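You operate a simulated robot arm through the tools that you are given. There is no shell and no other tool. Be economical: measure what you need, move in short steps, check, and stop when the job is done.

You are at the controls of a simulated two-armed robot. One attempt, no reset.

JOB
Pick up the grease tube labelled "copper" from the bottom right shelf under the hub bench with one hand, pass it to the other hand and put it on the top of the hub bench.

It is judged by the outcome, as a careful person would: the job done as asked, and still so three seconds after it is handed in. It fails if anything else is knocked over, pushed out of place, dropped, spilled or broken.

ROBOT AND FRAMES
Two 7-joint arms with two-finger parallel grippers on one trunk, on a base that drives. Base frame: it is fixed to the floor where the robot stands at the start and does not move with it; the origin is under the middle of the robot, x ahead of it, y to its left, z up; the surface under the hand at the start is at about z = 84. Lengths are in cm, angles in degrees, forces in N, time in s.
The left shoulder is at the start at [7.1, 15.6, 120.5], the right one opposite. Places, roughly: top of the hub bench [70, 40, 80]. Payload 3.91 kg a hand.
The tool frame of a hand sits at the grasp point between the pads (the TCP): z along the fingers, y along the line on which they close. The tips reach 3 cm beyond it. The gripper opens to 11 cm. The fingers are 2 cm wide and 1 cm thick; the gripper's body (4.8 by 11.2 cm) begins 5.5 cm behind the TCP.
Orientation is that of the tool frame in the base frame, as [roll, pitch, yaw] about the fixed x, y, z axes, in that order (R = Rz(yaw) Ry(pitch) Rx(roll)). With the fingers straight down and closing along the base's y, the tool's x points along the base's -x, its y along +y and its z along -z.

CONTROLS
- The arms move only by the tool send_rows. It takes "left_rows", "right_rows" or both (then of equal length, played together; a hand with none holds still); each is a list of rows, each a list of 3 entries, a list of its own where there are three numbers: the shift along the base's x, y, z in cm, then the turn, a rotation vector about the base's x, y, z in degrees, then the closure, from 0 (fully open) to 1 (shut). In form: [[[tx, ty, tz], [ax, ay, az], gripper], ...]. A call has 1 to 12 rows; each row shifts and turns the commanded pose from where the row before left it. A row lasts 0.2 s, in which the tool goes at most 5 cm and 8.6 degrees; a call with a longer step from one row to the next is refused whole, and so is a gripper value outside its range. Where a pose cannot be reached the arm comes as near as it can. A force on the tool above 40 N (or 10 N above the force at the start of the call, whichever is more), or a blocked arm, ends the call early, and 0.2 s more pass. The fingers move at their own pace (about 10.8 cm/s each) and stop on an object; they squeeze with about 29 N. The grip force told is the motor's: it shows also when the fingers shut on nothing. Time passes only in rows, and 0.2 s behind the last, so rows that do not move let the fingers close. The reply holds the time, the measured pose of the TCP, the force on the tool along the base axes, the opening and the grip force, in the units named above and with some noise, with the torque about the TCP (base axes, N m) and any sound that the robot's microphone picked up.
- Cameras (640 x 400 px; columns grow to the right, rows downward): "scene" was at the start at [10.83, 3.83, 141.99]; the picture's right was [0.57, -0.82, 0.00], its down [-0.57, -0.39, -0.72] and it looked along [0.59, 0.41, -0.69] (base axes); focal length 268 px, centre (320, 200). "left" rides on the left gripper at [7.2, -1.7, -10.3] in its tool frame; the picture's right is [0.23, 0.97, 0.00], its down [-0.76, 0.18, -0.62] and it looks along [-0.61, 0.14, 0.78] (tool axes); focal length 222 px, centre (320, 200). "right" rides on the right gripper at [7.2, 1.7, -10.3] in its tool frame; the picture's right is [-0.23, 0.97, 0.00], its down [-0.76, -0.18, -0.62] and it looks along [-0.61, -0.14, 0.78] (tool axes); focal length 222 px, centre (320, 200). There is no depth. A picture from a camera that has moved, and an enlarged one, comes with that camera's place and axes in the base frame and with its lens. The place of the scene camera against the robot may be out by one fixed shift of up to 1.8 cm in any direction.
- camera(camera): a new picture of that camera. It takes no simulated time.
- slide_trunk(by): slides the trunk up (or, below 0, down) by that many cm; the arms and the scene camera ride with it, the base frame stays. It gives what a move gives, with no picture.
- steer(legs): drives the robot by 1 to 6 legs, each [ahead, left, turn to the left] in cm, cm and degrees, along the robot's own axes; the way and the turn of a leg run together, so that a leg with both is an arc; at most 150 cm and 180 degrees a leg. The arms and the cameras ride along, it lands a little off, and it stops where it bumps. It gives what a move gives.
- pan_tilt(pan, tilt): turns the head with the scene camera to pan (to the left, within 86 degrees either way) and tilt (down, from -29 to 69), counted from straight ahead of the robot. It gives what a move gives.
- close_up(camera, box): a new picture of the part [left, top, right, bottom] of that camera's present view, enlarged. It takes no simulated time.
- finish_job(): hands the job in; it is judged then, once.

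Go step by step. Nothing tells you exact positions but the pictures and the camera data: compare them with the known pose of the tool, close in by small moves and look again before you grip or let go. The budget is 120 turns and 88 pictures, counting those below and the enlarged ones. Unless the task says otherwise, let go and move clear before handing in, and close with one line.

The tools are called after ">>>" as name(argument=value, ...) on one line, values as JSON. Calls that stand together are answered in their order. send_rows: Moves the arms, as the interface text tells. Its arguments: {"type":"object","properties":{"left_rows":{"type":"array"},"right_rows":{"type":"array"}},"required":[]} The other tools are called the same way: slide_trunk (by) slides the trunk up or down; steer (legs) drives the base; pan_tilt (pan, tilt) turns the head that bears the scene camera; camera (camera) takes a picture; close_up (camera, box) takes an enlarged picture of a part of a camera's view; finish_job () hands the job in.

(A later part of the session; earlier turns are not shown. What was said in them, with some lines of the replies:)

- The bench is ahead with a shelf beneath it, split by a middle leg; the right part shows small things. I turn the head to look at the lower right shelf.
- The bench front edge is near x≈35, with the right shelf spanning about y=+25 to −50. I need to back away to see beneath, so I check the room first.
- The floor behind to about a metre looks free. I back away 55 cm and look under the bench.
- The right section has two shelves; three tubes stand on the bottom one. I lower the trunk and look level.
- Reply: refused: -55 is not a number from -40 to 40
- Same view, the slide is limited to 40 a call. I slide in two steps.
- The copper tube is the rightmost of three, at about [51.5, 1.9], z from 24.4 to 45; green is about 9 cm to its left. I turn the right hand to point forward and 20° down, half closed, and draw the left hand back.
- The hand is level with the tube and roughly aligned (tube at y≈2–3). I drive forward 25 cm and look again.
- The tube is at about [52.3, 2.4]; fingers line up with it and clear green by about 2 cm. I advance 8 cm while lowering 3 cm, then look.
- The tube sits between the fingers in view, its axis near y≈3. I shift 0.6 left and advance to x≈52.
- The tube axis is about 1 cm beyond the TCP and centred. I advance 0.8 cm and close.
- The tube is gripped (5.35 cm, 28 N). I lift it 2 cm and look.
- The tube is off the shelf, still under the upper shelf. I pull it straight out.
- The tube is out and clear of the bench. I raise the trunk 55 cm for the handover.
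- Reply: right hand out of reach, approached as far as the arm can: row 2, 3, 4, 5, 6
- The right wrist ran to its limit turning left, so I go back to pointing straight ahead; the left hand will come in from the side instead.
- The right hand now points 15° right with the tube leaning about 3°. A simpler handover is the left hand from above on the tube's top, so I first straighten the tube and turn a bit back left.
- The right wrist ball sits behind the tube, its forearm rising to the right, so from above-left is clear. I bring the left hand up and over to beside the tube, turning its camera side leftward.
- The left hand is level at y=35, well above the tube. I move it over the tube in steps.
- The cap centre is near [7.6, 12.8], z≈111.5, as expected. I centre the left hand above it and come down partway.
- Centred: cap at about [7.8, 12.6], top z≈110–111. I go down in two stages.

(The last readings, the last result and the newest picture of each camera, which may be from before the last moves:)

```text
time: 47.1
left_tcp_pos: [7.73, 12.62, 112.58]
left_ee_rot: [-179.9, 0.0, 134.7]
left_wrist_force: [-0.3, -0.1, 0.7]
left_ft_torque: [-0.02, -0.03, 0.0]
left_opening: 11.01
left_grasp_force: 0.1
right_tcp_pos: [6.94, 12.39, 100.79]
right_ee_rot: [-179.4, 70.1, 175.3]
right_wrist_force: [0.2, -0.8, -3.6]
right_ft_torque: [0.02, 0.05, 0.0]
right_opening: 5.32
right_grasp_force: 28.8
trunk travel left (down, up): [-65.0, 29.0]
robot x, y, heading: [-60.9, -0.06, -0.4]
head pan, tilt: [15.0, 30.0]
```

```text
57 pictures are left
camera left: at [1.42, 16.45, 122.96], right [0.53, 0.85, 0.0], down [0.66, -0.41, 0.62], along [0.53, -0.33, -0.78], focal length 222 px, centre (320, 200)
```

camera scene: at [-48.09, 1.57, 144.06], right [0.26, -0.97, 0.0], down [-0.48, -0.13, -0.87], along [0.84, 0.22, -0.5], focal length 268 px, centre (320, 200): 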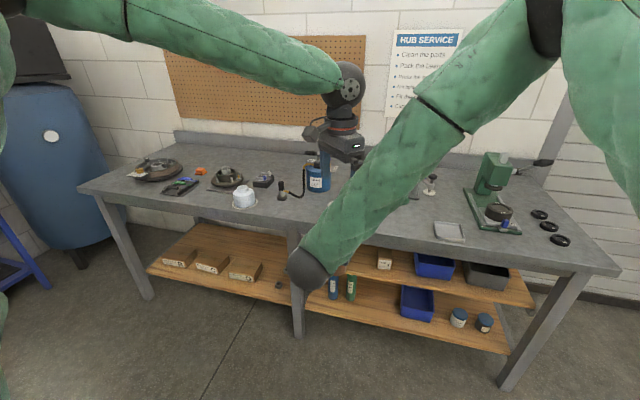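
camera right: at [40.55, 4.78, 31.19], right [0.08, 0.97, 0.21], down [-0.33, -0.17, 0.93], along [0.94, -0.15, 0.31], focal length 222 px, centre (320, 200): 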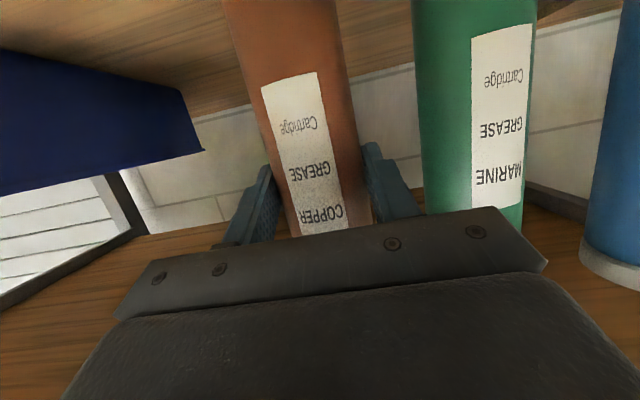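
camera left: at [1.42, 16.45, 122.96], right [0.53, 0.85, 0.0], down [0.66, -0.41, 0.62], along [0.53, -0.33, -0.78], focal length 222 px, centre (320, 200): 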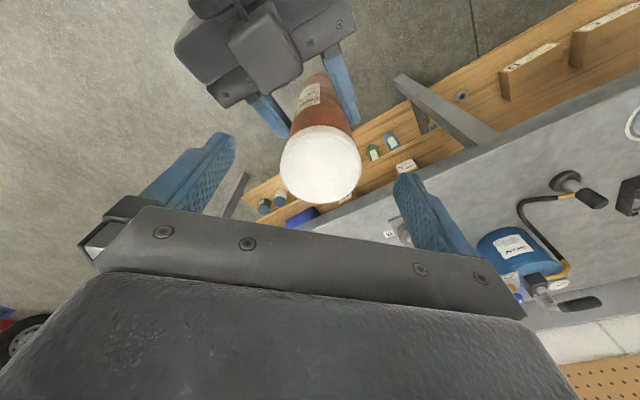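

Still centred; top at z≈110.2. I go down to TCP z≈107.2 and look.

>>> send_rows(left_rows=[[[0, 0, -2], [0, 0, 0], 0], [[0, 0, -2], [0, 0, 0], 0], [[-0.1, 0, -1.4], [0, 0, 0], 0]])

>>> camera(camera="left")

>>> camera(camera="right")

```text
time: 47.9
left_tcp_pos: [7.68, 12.68, 107.34]
left_ee_rot: [-180.0, 0.0, 134.9]
left_wrist_force: [-0.8, -0.4, -1.2]
left_ft_torque: [-0.03, -0.01, -0.02]
left_opening: 10.99
left_grasp_force: 0.0
right_tcp_pos: [6.94, 12.46, 100.82]
right_ee_rot: [-179.4, 70.2, 175.1]
right_wrist_force: [0.2, 0.1, -4.3]
right_ft_torque: [0.03, 0.04, -0.01]
right_opening: 5.33
right_grasp_force: 28.7
trunk travel left (down, up): [-65.0, 29.0]
robot x, y, heading: [-61.28, 0.07, -0.1]
head pan, tilt: [15.0, 30.0]
```

```text
56 pictures are left
camera left: at [1.34, 16.53, 117.63], right [0.53, 0.85, 0.0], down [0.66, -0.41, 0.62], along [0.53, -0.33, -0.78], focal length 222 px, centre (320, 200)
```

left: 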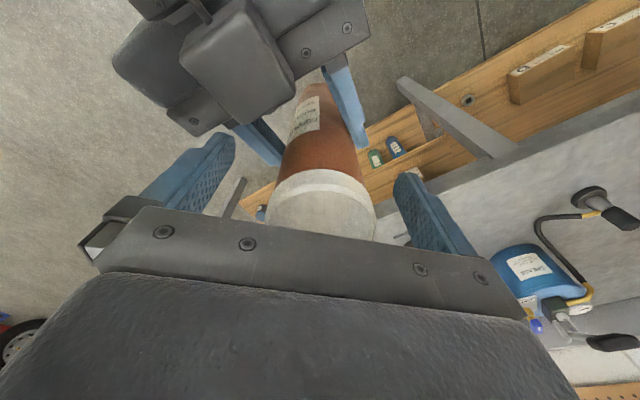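

```text
55 pictures are left
camera right: at [-5.08, 15.3, 97.47], right [0.17, 0.96, 0.21], down [-0.34, -0.14, 0.93], along [0.92, -0.23, 0.31], focal length 222 px, centre (320, 200)
```

right: 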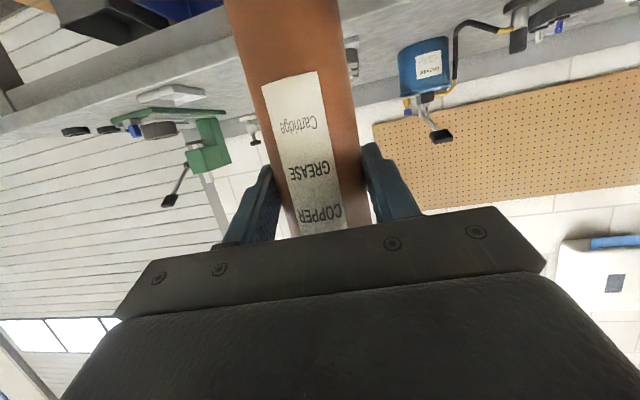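

The cap and top of the tube are between the left fingers, and right fingers are below with space. I close the left hand.

>>> send_rows(left_rows=[[[0, 0, 0], [0, 0, 0], 0.3], [[0, 0, 0], [0, 0, 0], 0.42], [[0, 0, 0], [0, 0, 0], 0.5], [[0, 0, 0], [0, 0, 0], 0.7], [[0, 0, 0], [0, 0, 0], 1], [[0, 0, 0], [0, 0, 0], 1]])

>>> camera(camera="left")

```text
time: 49.3
left_tcp_pos: [7.6, 12.64, 107.38]
left_ee_rot: [-179.9, 0.0, 134.8]
left_wrist_force: [14.3, 13.9, 0.4]
left_ft_torque: [-0.01, -0.22, 0.4]
left_opening: 5.53
left_grasp_force: 28.6
right_tcp_pos: [6.97, 12.41, 100.77]
right_ee_rot: [-179.3, 70.0, 175.2]
right_wrist_force: [-13.8, -14.3, -0.3]
right_ft_torque: [0.87, -0.69, -0.49]
right_opening: 5.33
right_grasp_force: 28.7
trunk travel left (down, up): [-65.0, 29.0]
robot x, y, heading: [-61.44, 0.03, -0.2]
head pan, tilt: [15.0, 30.0]
```

```text
54 pictures are left
camera left: at [1.36, 16.56, 117.62], right [0.53, 0.85, 0.0], down [0.66, -0.41, 0.62], along [0.53, -0.33, -0.78], focal length 222 px, centre (320, 200)
```

left: 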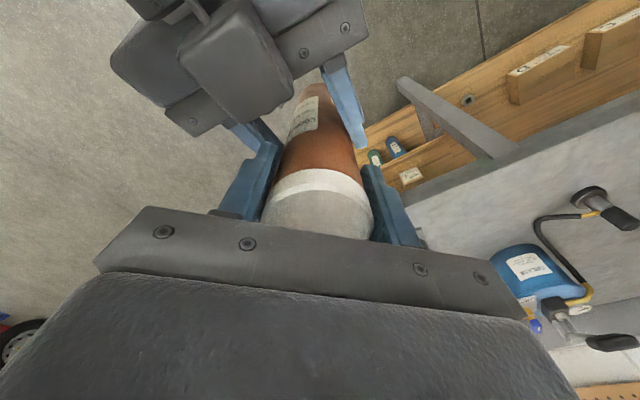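

Both hands hold; there is about 20 N side load between them, so I ease the left hand along that force.

>>> send_rows(left_rows=[[[0.2, 0.2, 0], [0, 0, 0], 1], [[0, 0, 0], [0, 0, 0], 1]])

```text
time: 49.9
left_tcp_pos: [7.72, 12.79, 107.28]
left_ee_rot: [-180.0, -0.2, 134.6]
left_wrist_force: [-10.7, -0.1, 0.3]
left_ft_torque: [-0.37, 0.29, -0.11]
left_opening: 5.54
left_grasp_force: 29.2
right_tcp_pos: [7.03, 12.34, 100.84]
right_ee_rot: [-179.6, 70.2, 175.1]
right_wrist_force: [10.5, 0.9, -5.9]
right_ft_torque: [0.31, 0.48, 0.03]
right_opening: 5.31
right_grasp_force: 29.0
trunk travel left (down, up): [-65.0, 29.0]
robot x, y, heading: [-61.17, 0.3, -0.2]
head pan, tilt: [15.0, 30.0]
```

Loads are lower now. I back off 0.08 cm in x, then open the right hand slowly to the width needed, no more.

>>> send_rows(left_rows=[[[-0.08, 0, 0], [0, 0, 0], 1], [[0, 0, 0], [0, 0, 0], 1], [[0, 0, 0], [0, 0, 0], 1], [[0, 0, 0], [0, 0, 0], 1]], right_rows=[[[0, 0, 0], [0, 0, 0], 1], [[0, 0, 0], [0, 0, 0], 0.5], [[0, 0, 0], [0, 0, 0], 0.3], [[0, 0, 0], [0, 0, 0], 0.2]])

>>> camera(camera="left")

>>> camera(camera="right")

```text
time: 50.9
left_tcp_pos: [7.73, 12.95, 107.36]
left_ee_rot: [-179.9, 0.0, 134.8]
left_wrist_force: [0.0, 0.9, 0.1]
left_ft_torque: [0.05, 0.03, -0.02]
left_opening: 5.52
left_grasp_force: 28.5
right_tcp_pos: [6.92, 12.33, 100.79]
right_ee_rot: [-179.4, 70.3, 175.2]
right_wrist_force: [-0.5, 0.2, 0.7]
right_ft_torque: [0.0, -0.02, 0.02]
right_opening: 8.8
right_grasp_force: 0.0
trunk travel left (down, up): [-65.0, 29.0]
robot x, y, heading: [-61.05, 0.37, 0.1]
head pan, tilt: [15.0, 30.0]
```

```text
53 pictures are left
camera left: at [1.49, 16.74, 117.66], right [0.53, 0.85, 0.0], down [0.66, -0.41, 0.62], along [0.53, -0.33, -0.78], focal length 222 px, centre (320, 200)
```

left: 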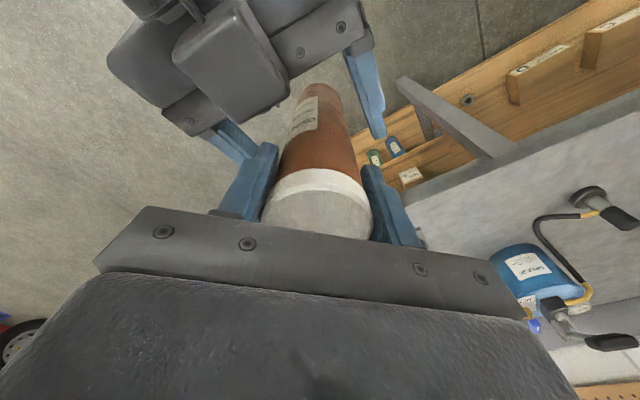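

```text
52 pictures are left
camera right: at [-5.09, 15.29, 97.47], right [0.17, 0.96, 0.21], down [-0.34, -0.14, 0.93], along [0.92, -0.23, 0.31], focal length 222 px, centre (320, 200)
```

right: 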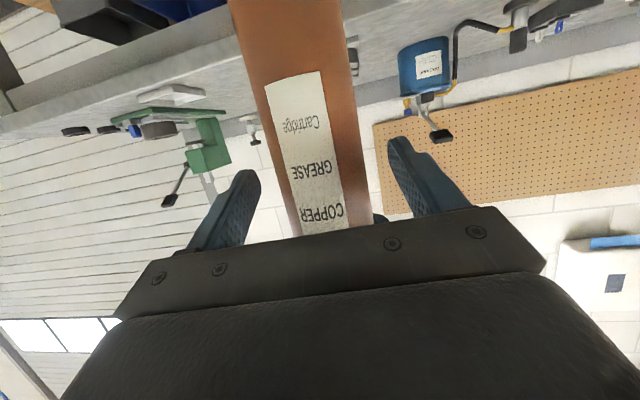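

The left hand holds the tube alone and the right fingers are open on both sides. I withdraw the right hand straight back, slightly downward.

>>> send_rows(right_rows=[[[-1, 0.08, -0.1], [0, 0, 0], 0.2], [[-2, 0.16, -0.3], [0, 0, 0], 0.2], [[-2, 0.16, -0.3], [0, 0, 0], 0.2], [[-2, 0.16, -0.3], [0, 0, 0], 0.2], [[-2, 0, -0.3], [0, 0, 0], 0.2], [[-2, -0.5, -0.3], [0, 0, 0], 0.2], [[-2, -1, -0.3], [0, 0, 0], 0.2]])

>>> camera(camera="right")

>>> camera(camera="scene")

```text
time: 52.5
left_tcp_pos: [7.73, 12.96, 107.35]
left_ee_rot: [-179.9, 0.0, 134.8]
left_wrist_force: [-1.6, -0.7, 0.4]
left_ft_torque: [0.0, 0.05, 0.02]
left_opening: 5.5
left_grasp_force: 28.9
right_tcp_pos: [-6.12, 11.76, 99.0]
right_ee_rot: [-179.6, 70.2, 175.0]
right_wrist_force: [-0.1, -0.8, -1.0]
right_ft_torque: [-0.03, -0.01, 0.03]
right_opening: 8.81
right_grasp_force: 0.1
trunk travel left (down, up): [-65.0, 29.0]
robot x, y, heading: [-60.97, 0.31, -0.2]
head pan, tilt: [15.0, 30.0]
```

```text
51 pictures are left
camera right: at [-18.06, 14.53, 95.58], right [0.17, 0.96, 0.21], down [-0.34, -0.14, 0.93], along [0.92, -0.23, 0.31], focal length 222 px, centre (320, 200)
```

right: 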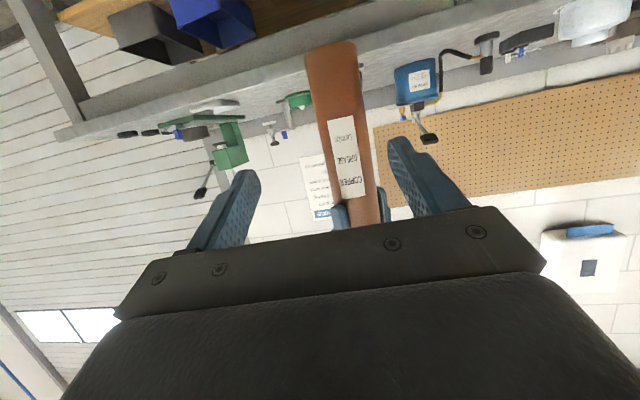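

```text
50 pictures are left
camera scene: at [-48.21, 1.56, 144.07], right [0.26, -0.97, 0.0], down [-0.48, -0.13, -0.87], along [0.84, 0.22, -0.5], focal length 268 px, centre (320, 200)
```

scene: 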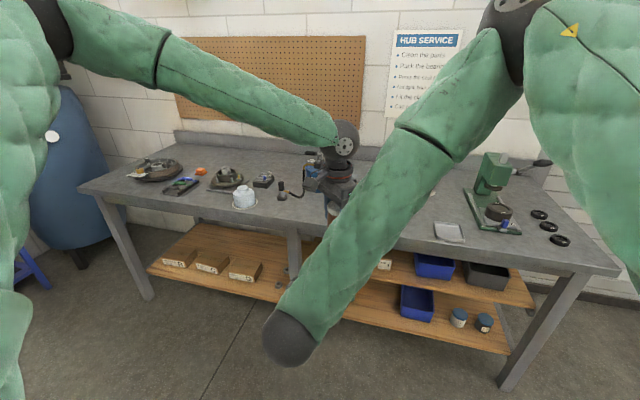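

The handover worked: the tube hangs from the left hand. I move the left hand to y≈28 and up 4, and the right hand back and to the right, out of the way.

>>> send_rows(left_rows=[[[0, 2, 0.5], [0, 0, 0], 1], [[0, 2, 0.5], [0, 0, 0], 1], [[0, 2, 0.5], [0, 0, 0], 1], [[0, 2, 0.5], [0, 0, 0], 1], [[0, 2, 0.5], [0, 0, 0], 1], [[0, 2, 0.5], [0, 0, 0], 1], [[0, 2, 0.5], [0, 0, 0], 1], [[0, 1, 0.5], [0, 0, 0], 1]], right_rows=[[[-1, -2.5, 0], [0, 0, 0], 0.2], [[-1, -2.5, 0], [0, 0, 0], 0.2], [[-1, -2.5, 0], [0, 0, 0], 0.2], [[-1, -2.5, 0], [0, 0, 0], 0.2], [[-1, -2.5, 0], [0, 0, 0], 0.2], [[-1, -2.5, 0], [0, 0, 0], 0.2], [[-1, -2.5, 0], [0, 0, 0], 0.2], [[-1, -2.5, 0], [0, 0, 0], 0.2]])

>>> pan_tilt(pan=15, tilt=40)

>>> camera(camera="scene")

```text
time: 54.3
left_tcp_pos: [7.8, 27.89, 111.28]
left_ee_rot: [-179.9, 0.1, 134.7]
left_wrist_force: [0.3, -0.5, -4.4]
left_ft_torque: [0.02, 0.04, 0.01]
left_opening: 5.52
left_grasp_force: 28.7
right_tcp_pos: [-8.92, -3.99, 95.56]
right_ee_rot: [-179.3, 70.2, 175.2]
right_wrist_force: [-0.5, 0.3, 1.1]
right_ft_torque: [-0.01, 0.0, 0.01]
right_opening: 8.8
right_grasp_force: 0.0
right hand out of reach, approached as far as the arm can: row 5, 6, 7, 8
trunk travel left (down, up): [-65.0, 29.0]
robot x, y, heading: [-60.87, 0.22, 0.0]
head pan, tilt: [15.0, 30.0]
```

```text
time: 55.0
left_tcp_pos: [7.76, 27.93, 111.36]
left_ee_rot: [-179.9, -0.1, 134.8]
left_wrist_force: [0.3, 0.3, -4.6]
left_ft_torque: [0.02, 0.02, -0.04]
left_opening: 5.51
left_grasp_force: 29.2
right_tcp_pos: [-8.96, -3.94, 95.59]
right_ee_rot: [-179.3, 70.2, 175.2]
right_wrist_force: [0.4, 0.2, -1.1]
right_ft_torque: [-0.02, -0.01, 0.0]
right_opening: 8.81
right_grasp_force: 0.0
trunk travel left (down, up): [-65.0, 29.0]
robot x, y, heading: [-61.52, 0.08, -0.2]
head pan, tilt: [15.0, 40.0]
```

```text
49 pictures are left
camera scene: at [-48.72, 1.43, 142.54], right [0.26, -0.97, 0.0], down [-0.62, -0.17, -0.77], along [0.74, 0.2, -0.64], focal length 268 px, centre (320, 200)
```

scene: 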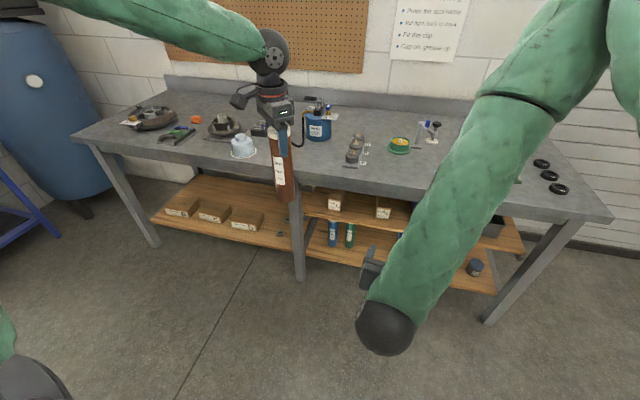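

The tube hangs upright in the left hand; bench top comes out at z≈84 with its front edge at x≈34, and the spot near [42.5, 28] is free. I drive forward 35 cm.

>>> steer(legs=[[35, 0, 0]])

>>> pan_tilt(pan=25, tilt=48)

>>> camera(camera="scene")

>>> camera(camera="left")

```text
time: 57.3
left_tcp_pos: [43.31, 27.8, 111.26]
left_ee_rot: [-179.9, 0.0, 134.9]
left_wrist_force: [0.2, -0.5, -5.4]
left_ft_torque: [0.04, 0.03, 0.01]
left_opening: 5.53
left_grasp_force: 29.1
right_tcp_pos: [26.62, -3.98, 95.57]
right_ee_rot: [-179.4, 70.2, 175.2]
right_wrist_force: [-0.5, -0.1, 0.6]
right_ft_torque: [0.05, 0.0, 0.03]
right_opening: 8.79
right_grasp_force: 0.1
trunk travel left (down, up): [-65.0, 29.0]
robot x, y, heading: [-25.44, 0.02, -0.2]
head pan, tilt: [15.0, 40.0]
```

```text
time: 58.0
left_tcp_pos: [43.4, 27.81, 111.25]
left_ee_rot: [-180.0, 0.0, 134.7]
left_wrist_force: [1.1, -0.1, -4.2]
left_ft_torque: [0.0, 0.01, 0.02]
left_opening: 5.51
left_grasp_force: 29.0
right_tcp_pos: [26.57, -4.12, 95.53]
right_ee_rot: [-179.3, 70.2, 175.2]
right_wrist_force: [-0.4, -0.3, -0.3]
right_ft_torque: [-0.01, -0.01, 0.03]
right_opening: 8.83
right_grasp_force: 0.1
trunk travel left (down, up): [-65.0, 29.0]
robot x, y, heading: [-25.51, 0.12, -0.1]
head pan, tilt: [25.0, 48.0]
```

```text
48 pictures are left
camera scene: at [-14.21, 2.46, 141.38], right [0.42, -0.91, 0.0], down [-0.68, -0.31, -0.67], along [0.61, 0.28, -0.74], focal length 268 px, centre (320, 200)
```

scene: 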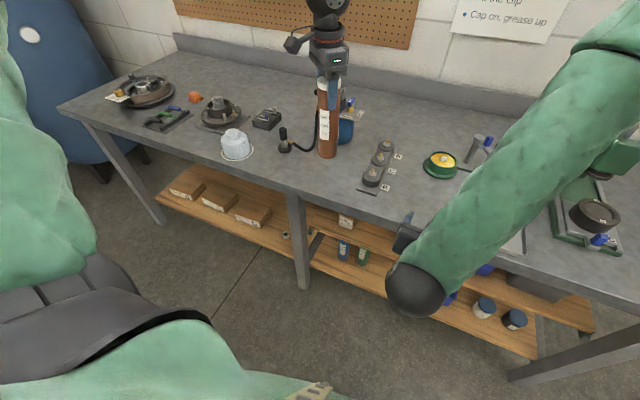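

```text
47 pictures are left
camera left: at [37.13, 31.65, 121.62], right [0.53, 0.85, 0.0], down [0.66, -0.42, 0.62], along [0.53, -0.33, -0.78], focal length 222 px, centre (320, 200)
```

left: 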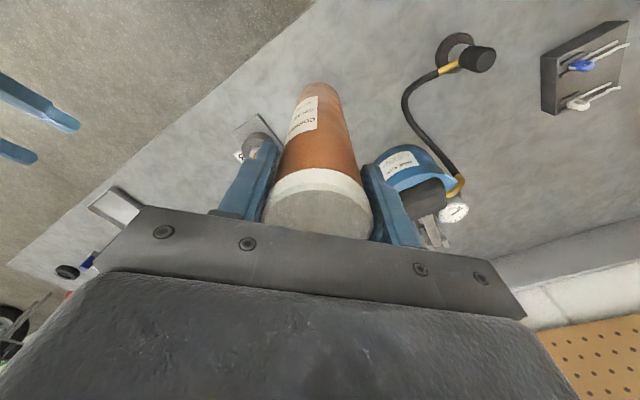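

The tube is over the free spot between the black puck and the hub fixture, about 9 cm in from the edge. I lower it 9 cm.

>>> send_rows(left_rows=[[[0, 0, -2], [0, 0, 0], 1], [[0, 0, -2], [0, 0, 0], 1], [[0, 0, -2], [0, 0, 0], 1], [[0, 0, -1.5], [0, 0, 0], 1], [[0, 0, -1], [0, 0, 0], 1], [[0, 0, -0.5], [0, 0, 0], 1]])

>>> close_up(camera="scene", box=[240, 60, 400, 220])

```text
time: 59.4
left_tcp_pos: [43.33, 27.73, 102.49]
left_ee_rot: [179.9, 0.1, 134.8]
left_wrist_force: [0.8, 2.7, 12.0]
left_ft_torque: [0.44, -0.15, -0.01]
left_opening: 5.54
left_grasp_force: 29.3
right_tcp_pos: [26.49, -4.07, 95.65]
right_ee_rot: [-179.4, 70.1, 175.2]
right_wrist_force: [0.7, -0.2, -0.5]
right_ft_torque: [0.0, -0.03, 0.0]
right_opening: 8.81
right_grasp_force: 0.0
trunk travel left (down, up): [-65.0, 29.0]
robot x, y, heading: [-25.23, -0.25, -0.2]
head pan, tilt: [25.0, 48.0]
```

```text
2.50 times, centred on (320, 140) of scene
camera zoom: at [-14.37, 2.42, 141.43], right [0.42, -0.91, 0.0], down [-0.67, -0.31, -0.67], along [0.61, 0.28, -0.74], focal length 670 px, centre (320, 350)
```

zoom: 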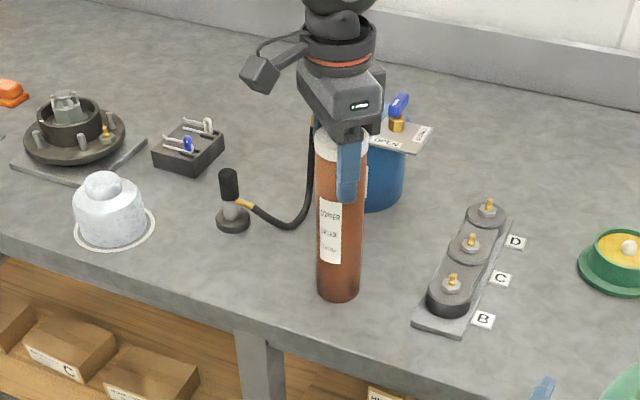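

It has touched down (12 N up) and stands upright. I ease up 0.15 cm and check before opening.

>>> send_rows(left_rows=[[[0, 0, 0.15], [0, 0, 0], 1], [[0, 0, 0], [0, 0, 0], 1]])

>>> camera(camera="left")

```text
time: 60.0
left_tcp_pos: [43.37, 27.71, 102.44]
left_ee_rot: [-179.9, 0.0, 134.8]
left_wrist_force: [2.6, 2.9, 8.7]
left_ft_torque: [0.58, -0.47, 0.04]
left_opening: 5.53
left_grasp_force: 29.3
right_tcp_pos: [26.54, -4.15, 95.49]
right_ee_rot: [-179.5, 70.2, 175.2]
right_wrist_force: [-0.1, 0.5, -0.3]
right_ft_torque: [0.0, 0.02, -0.02]
right_opening: 8.81
right_grasp_force: 0.1
trunk travel left (down, up): [-65.0, 29.0]
robot x, y, heading: [-25.25, 0.05, -0.3]
head pan, tilt: [25.0, 48.0]
```

```text
45 pictures are left
camera left: at [37.06, 31.57, 112.9], right [0.53, 0.85, 0.0], down [0.66, -0.42, 0.62], along [0.53, -0.33, -0.78], focal length 222 px, centre (320, 200)
```

left: 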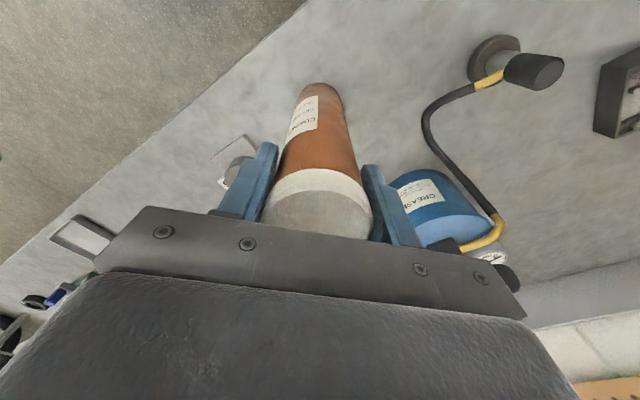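

Load remains about 13 N; I ease 0.1 more, then open slowly.

>>> send_rows(left_rows=[[[0, 0, 0.12], [0, 0, 0], 1], [[0, 0, 0], [0, 0, 0], 1]])

>>> send_rows(left_rows=[[[0, 0, 0], [0, 0, 0], 0.47], [[0, 0, 0], [0, 0, 0], 0.42], [[0, 0, 0], [0, 0, 0], 0.35], [[0, 0, 0], [0, 0, 0], 0.2], [[0, 0, 0], [0, 0, 0], 0.1]])

>>> camera(camera="left")

>>> close_up(camera="scene", box=[240, 60, 400, 220])

```text
time: 60.6
left_tcp_pos: [43.49, 27.64, 102.46]
left_ee_rot: [-179.9, 0.0, 134.8]
left_wrist_force: [0.6, -0.3, -2.2]
left_ft_torque: [-0.01, -0.02, 0.0]
left_opening: 5.52
left_grasp_force: 29.1
right_tcp_pos: [26.52, -4.06, 95.51]
right_ee_rot: [-179.4, 70.2, 175.1]
right_wrist_force: [0.1, -0.1, 0.0]
right_ft_torque: [0.04, 0.0, -0.02]
right_opening: 8.79
right_grasp_force: 0.1
trunk travel left (down, up): [-65.0, 29.0]
robot x, y, heading: [-25.6, -0.08, -0.0]
head pan, tilt: [25.0, 48.0]
```

```text
time: 61.8
left_tcp_pos: [43.4, 27.77, 102.7]
left_ee_rot: [179.9, 0.0, 134.9]
left_wrist_force: [0.5, 0.1, 0.3]
left_ft_torque: [0.02, -0.04, 0.03]
left_opening: 9.9
left_grasp_force: 0.0
right_tcp_pos: [26.51, -4.1, 95.58]
right_ee_rot: [-179.5, 70.3, 175.1]
right_wrist_force: [-0.1, -0.2, -0.3]
right_ft_torque: [-0.01, -0.01, 0.01]
right_opening: 8.8
right_grasp_force: 0.1
trunk travel left (down, up): [-65.0, 29.0]
robot x, y, heading: [-25.27, -0.13, -0.0]
head pan, tilt: [25.0, 48.0]
```

```text
44 pictures are left
camera left: at [37.08, 31.56, 112.98], right [0.53, 0.85, 0.0], down [0.66, -0.42, 0.62], along [0.53, -0.33, -0.78], focal length 222 px, centre (320, 200)
```

left: 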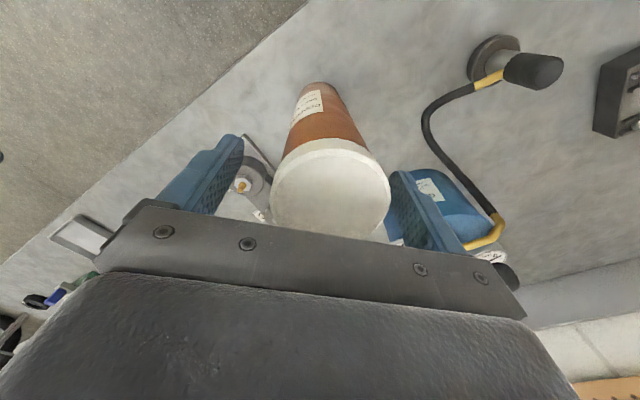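

```text
2.50 times, centred on (320, 140) of scene
camera zoom: at [-14.26, 2.44, 141.39], right [0.42, -0.91, 0.0], down [-0.67, -0.31, -0.67], along [0.61, 0.28, -0.74], focal length 670 px, centre (320, 350)
```

zoom: 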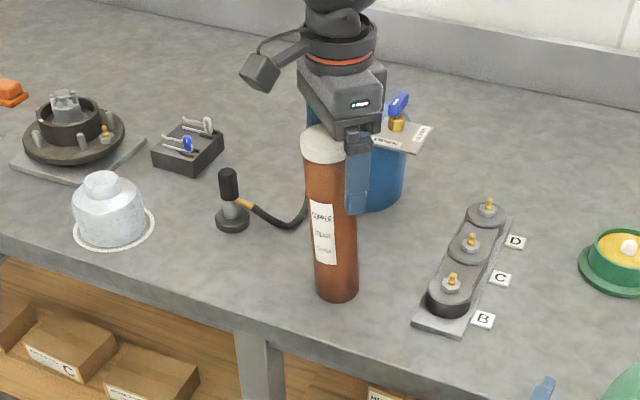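

The tube seems to lean a few degrees after release, perhaps still rocking. I hold still for a moment and look again.

>>> send_rows(left_rows=[[[0, 0, 0], [0, 0, 0], 0.1], [[0, 0, 0], [0, 0, 0], 0.1], [[0, 0, 0], [0, 0, 0], 0.1]])

>>> camera(camera="left")

>>> close_up(camera="scene", box=[240, 60, 400, 220])

```text
time: 62.6
left_tcp_pos: [43.4, 27.7, 102.67]
left_ee_rot: [-179.9, 0.0, 134.9]
left_wrist_force: [0.1, 0.9, -0.2]
left_ft_torque: [-0.03, 0.02, -0.02]
left_opening: 9.9
left_grasp_force: 0.0
right_tcp_pos: [26.67, -3.94, 95.62]
right_ee_rot: [-179.4, 70.1, 175.1]
right_wrist_force: [-0.5, -0.9, -0.1]
right_ft_torque: [0.01, 0.0, 0.0]
right_opening: 8.8
right_grasp_force: 0.1
trunk travel left (down, up): [-65.0, 29.0]
robot x, y, heading: [-25.86, 0.3, -0.0]
head pan, tilt: [25.0, 48.0]
```

```text
42 pictures are left
camera left: at [37.08, 31.56, 112.98], right [0.53, 0.85, 0.0], down [0.66, -0.42, 0.62], along [0.53, -0.33, -0.78], focal length 222 px, centre (320, 200)
```

left: 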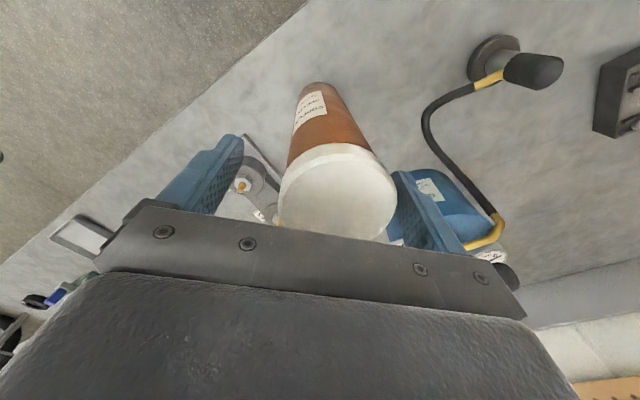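

```text
2.50 times, centred on (320, 140) of scene
camera zoom: at [-14.26, 2.44, 141.39], right [0.42, -0.91, 0.0], down [-0.67, -0.31, -0.67], along [0.61, 0.28, -0.74], focal length 670 px, centre (320, 350)
```

zoom: 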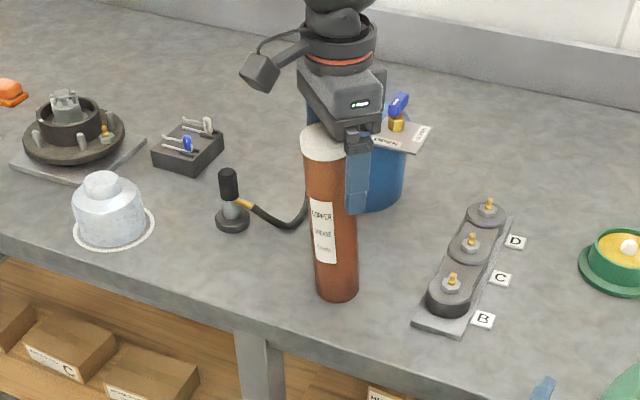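

The tube still leans about 5° and turned slightly on itself. I wait another second to learn whether it is settling.

>>> send_rows(left_rows=[[[0, 0, 0], [0, 0, 0], 0], [[0, 0, 0], [0, 0, 0], 0], [[0, 0, 0], [0, 0, 0], 0], [[0, 0, 0], [0, 0, 0], 0], [[0, 0, 0], [0, 0, 0], 0]])

>>> camera(camera="left")

>>> close_up(camera="scene", box=[280, 80, 360, 180])

```text
time: 63.8
left_tcp_pos: [43.42, 27.85, 102.68]
left_ee_rot: [180.0, 0.0, 134.8]
left_wrist_force: [0.7, -0.3, 0.4]
left_ft_torque: [-0.01, 0.01, 0.0]
left_opening: 11.01
left_grasp_force: 0.0
right_tcp_pos: [26.69, -4.09, 95.55]
right_ee_rot: [-179.3, 70.1, 175.1]
right_wrist_force: [1.0, -0.1, 0.3]
right_ft_torque: [0.0, -0.02, 0.01]
right_opening: 8.81
right_grasp_force: 0.0
trunk travel left (down, up): [-65.0, 29.0]
robot x, y, heading: [-25.49, 0.1, -0.4]
head pan, tilt: [25.0, 48.0]
```

```text
40 pictures are left
camera left: at [37.08, 31.56, 112.98], right [0.53, 0.85, 0.0], down [0.66, -0.42, 0.62], along [0.53, -0.33, -0.78], focal length 222 px, centre (320, 200)
```

left: 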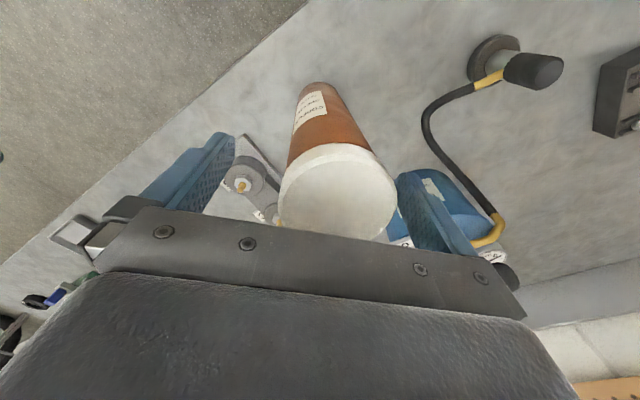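

```text
4.00 times, centred on (320, 130) of scene
camera zoom: at [-14.26, 2.44, 141.39], right [0.42, -0.91, 0.0], down [-0.67, -0.31, -0.67], along [0.61, 0.28, -0.74], focal length 1073 px, centre (320, 480)
```

zoom: 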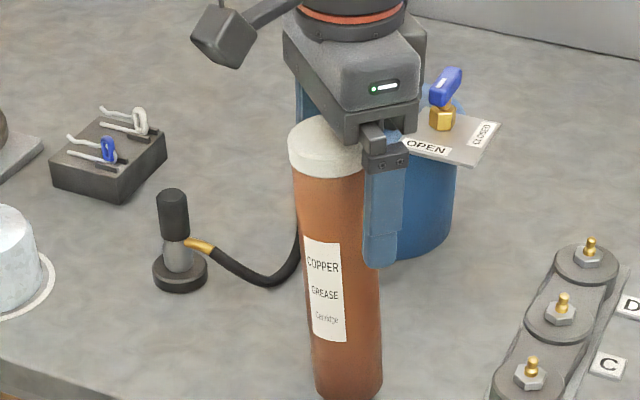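

It is static at about 4° of lean, well inside its tipping angle, and the fingers are clear of it. I raise the hand slowly and watch whether it rights itself.

>>> send_rows(left_rows=[[[0, 0, 0.3], [0, 0, 0], 0], [[0, 0, 0.3], [0, 0, 0], 0], [[0, 0, 0.4], [0, 0, 0], 0], [[0, 0, 0], [0, 0, 0], 0]])

>>> camera(camera="left")

>>> close_up(camera="scene", box=[280, 80, 360, 180])

```text
time: 64.8
left_tcp_pos: [43.33, 27.77, 103.68]
left_ee_rot: [180.0, 0.1, 134.7]
left_wrist_force: [0.3, -0.6, -0.3]
left_ft_torque: [0.02, -0.02, 0.0]
left_opening: 10.99
left_grasp_force: 0.0
right_tcp_pos: [26.5, -3.99, 95.56]
right_ee_rot: [-179.5, 70.2, 175.1]
right_wrist_force: [1.4, -0.3, 0.1]
right_ft_torque: [0.02, -0.02, 0.0]
right_opening: 8.79
right_grasp_force: 0.0
trunk travel left (down, up): [-65.0, 29.0]
robot x, y, heading: [-25.75, -0.09, -0.0]
head pan, tilt: [25.0, 48.0]
```

```text
38 pictures are left
camera left: at [37.09, 31.65, 114.01], right [0.53, 0.85, 0.0], down [0.66, -0.42, 0.62], along [0.53, -0.33, -0.78], focal length 222 px, centre (320, 200)
```

left: 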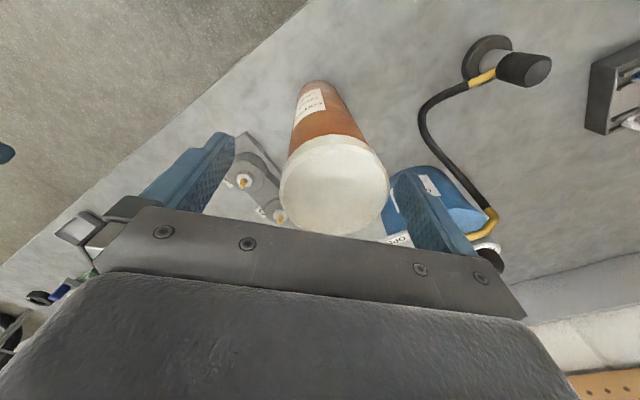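

```text
4.00 times, centred on (320, 130) of scene
camera zoom: at [-14.25, 2.44, 141.39], right [0.42, -0.91, 0.0], down [-0.68, -0.31, -0.67], along [0.61, 0.28, -0.74], focal length 1073 px, centre (320, 480)
```

zoom: 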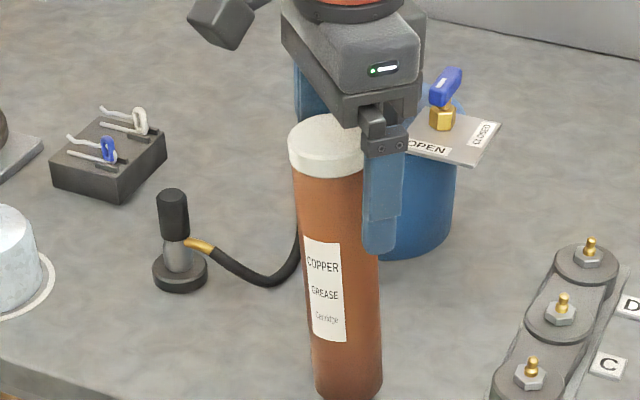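

The lean is unchanged, so the hand is not what holds it. I look closely at the foot of the tube.

>>> close_up(camera="scene", box=[300, 130, 356, 186])

>>> close_up(camera="left", box=[240, 60, 400, 180])

>>> camera(camera="right")

```text
7.14 times, centred on (328, 158) of scene
camera zoom: at [-14.25, 2.44, 141.39], right [0.42, -0.91, 0.0], down [-0.68, -0.31, -0.67], along [0.61, 0.28, -0.74], focal length 1916 px, centre (263, 500)
```

zoom: 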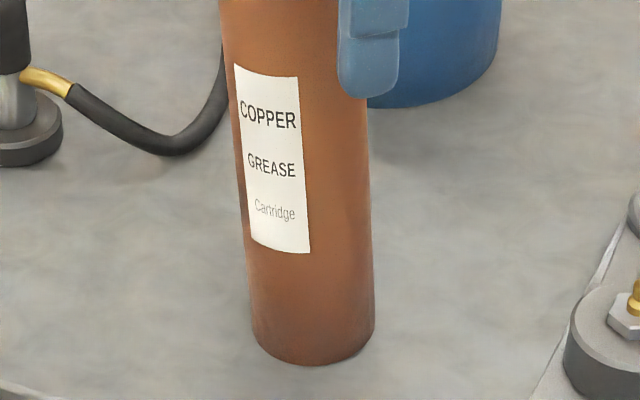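

```text
3.33 times, centred on (320, 120) of left
camera zoom: at [37.09, 31.65, 114.01], right [0.53, 0.85, 0.0], down [0.66, -0.42, 0.62], along [0.53, -0.33, -0.78], focal length 740 px, centre (320, 467)
```

zoom: 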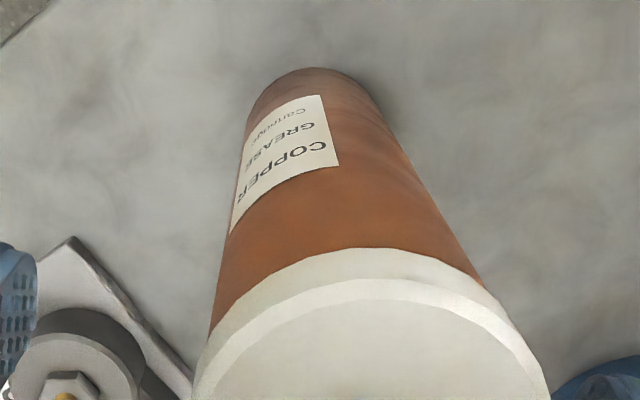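

```text
34 pictures are left
camera right: at [14.58, -1.21, 92.2], right [0.17, 0.96, 0.21], down [-0.34, -0.14, 0.93], along [0.92, -0.23, 0.31], focal length 222 px, centre (320, 200)
```

right: 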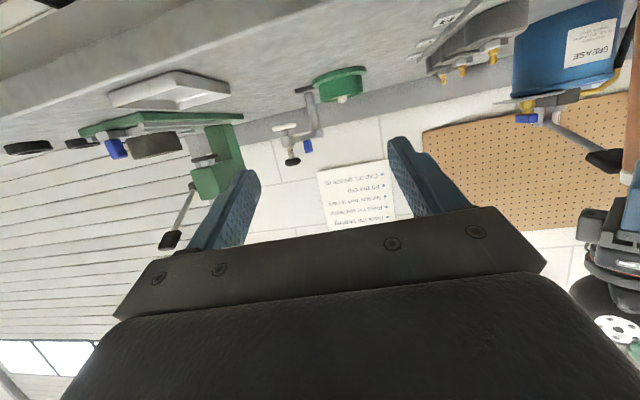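

The foot stands on clear bench and it is steady. I raise the hand straight up clear of it to get an unobstructed view.

>>> send_rows(left_rows=[[[0, 0, 1], [0, 0, 0], 0], [[0, 0, 1.5], [0, 0, 0], 0], [[0, 0, 2], [0, 0, 0], 0], [[0, 0, 2.5], [0, 0, 0], 0], [[0, 0, 2.5], [0, 0, 0], 0], [[0, 0, 2.5], [0, 0, 0], 0], [[0, 0, 2.5], [0, 0, 0], 0]])

>>> close_up(camera="scene", box=[240, 60, 400, 220])

>>> camera(camera="left")

```text
time: 66.4
left_tcp_pos: [43.33, 27.72, 118.23]
left_ee_rot: [180.0, -0.1, 134.7]
left_wrist_force: [-1.1, -0.2, -0.4]
left_ft_torque: [0.0, 0.0, -0.02]
left_opening: 10.98
left_grasp_force: 0.1
right_tcp_pos: [26.58, -4.19, 95.56]
right_ee_rot: [-179.4, 70.1, 175.1]
right_wrist_force: [1.0, -0.5, -0.3]
right_ft_torque: [-0.02, -0.01, -0.03]
right_opening: 8.81
right_grasp_force: 0.2
trunk travel left (down, up): [-65.0, 29.0]
robot x, y, heading: [-25.78, 0.24, -0.1]
head pan, tilt: [25.0, 48.0]
```

```text
2.50 times, centred on (320, 140) of scene
camera zoom: at [-14.32, 2.41, 141.39], right [0.42, -0.91, 0.0], down [-0.67, -0.31, -0.67], along [0.61, 0.28, -0.74], focal length 670 px, centre (320, 350)
```

zoom: 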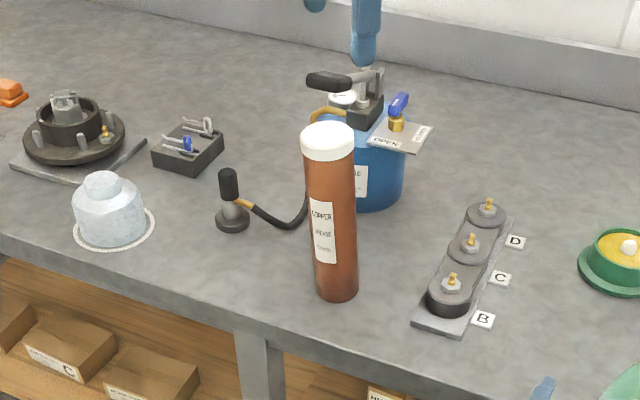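

```text
32 pictures are left
camera left: at [37.06, 31.66, 128.54], right [0.53, 0.85, 0.0], down [0.66, -0.42, 0.62], along [0.53, -0.33, -0.78], focal length 222 px, centre (320, 200)
```

left: 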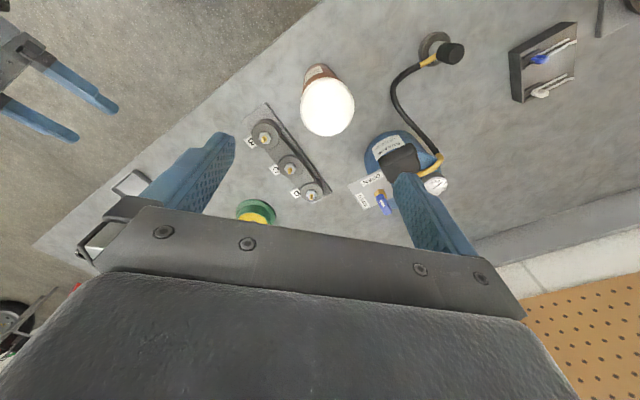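

The tube stands alone on the bench top with a slight, steady lean and touches nothing. I draw the hand further clear, let time pass and compare once more.

>>> send_rows(left_rows=[[[0, 0, 2], [0, 0, 0], 0], [[0, 0, 2], [0, 0, 0], 0], [[0, 0, 2], [0, 0, 0], 0], [[-1, 1, 0], [0, 0, 0], 0], [[-2, 2, 0], [0, 0, 0], 0], [[-2, 2, 0], [0, 0, 0], 0], [[-2, 2, 0], [0, 0, 0], 0], [[0, 0, 0], [0, 0, 0], 0], [[0, 0, 0], [0, 0, 0], 0], [[0, 0, 0], [0, 0, 0], 0], [[0, 0, 0], [0, 0, 0], 0], [[0, 0, 0], [0, 0, 0], 0]])

>>> close_up(camera="scene", box=[240, 60, 400, 220])

>>> camera(camera="scene")

```text
time: 69.0
left_tcp_pos: [36.24, 34.77, 124.04]
left_ee_rot: [-180.0, 0.0, 134.9]
left_wrist_force: [0.4, -0.1, -0.1]
left_ft_torque: [0.02, 0.01, -0.02]
left_opening: 10.98
left_grasp_force: 0.1
right_tcp_pos: [26.64, -3.96, 95.65]
right_ee_rot: [-179.2, 70.3, 175.2]
right_wrist_force: [-1.4, 0.6, -0.2]
right_ft_torque: [0.0, 0.01, -0.02]
right_opening: 8.79
right_grasp_force: 0.0
trunk travel left (down, up): [-65.0, 29.0]
robot x, y, heading: [-25.59, -0.16, -0.1]
head pan, tilt: [25.0, 48.0]
```

```text
2.50 times, centred on (320, 140) of scene
camera zoom: at [-14.29, 2.47, 141.39], right [0.42, -0.91, 0.0], down [-0.67, -0.31, -0.67], along [0.61, 0.28, -0.74], focal length 670 px, centre (320, 350)
```

zoom: 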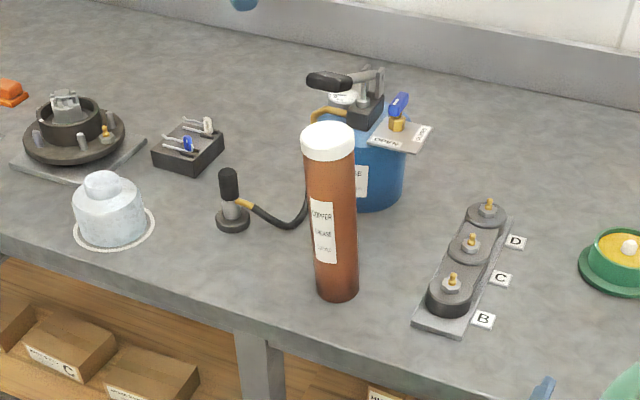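

```text
30 pictures are left
camera scene: at [-14.29, 2.47, 141.39], right [0.42, -0.91, 0.0], down [-0.67, -0.31, -0.67], along [0.61, 0.28, -0.74], focal length 268 px, centre (320, 200)
```

scene: 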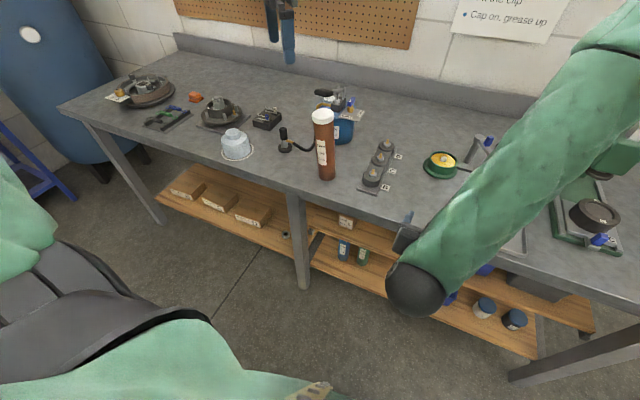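

The tube has stayed in the same place for several seconds with both hands clear, and everything else on the bench and shelf looks undisturbed. I hand the job in.

>>> finish_job()

```text
The job is handed in.
```

The "copper" grease tube was picked up from the bottom right shelf with the right hand, passed to the left, and now stands on top of the hub bench with a slight but steady lean of about 4°, cause not found.
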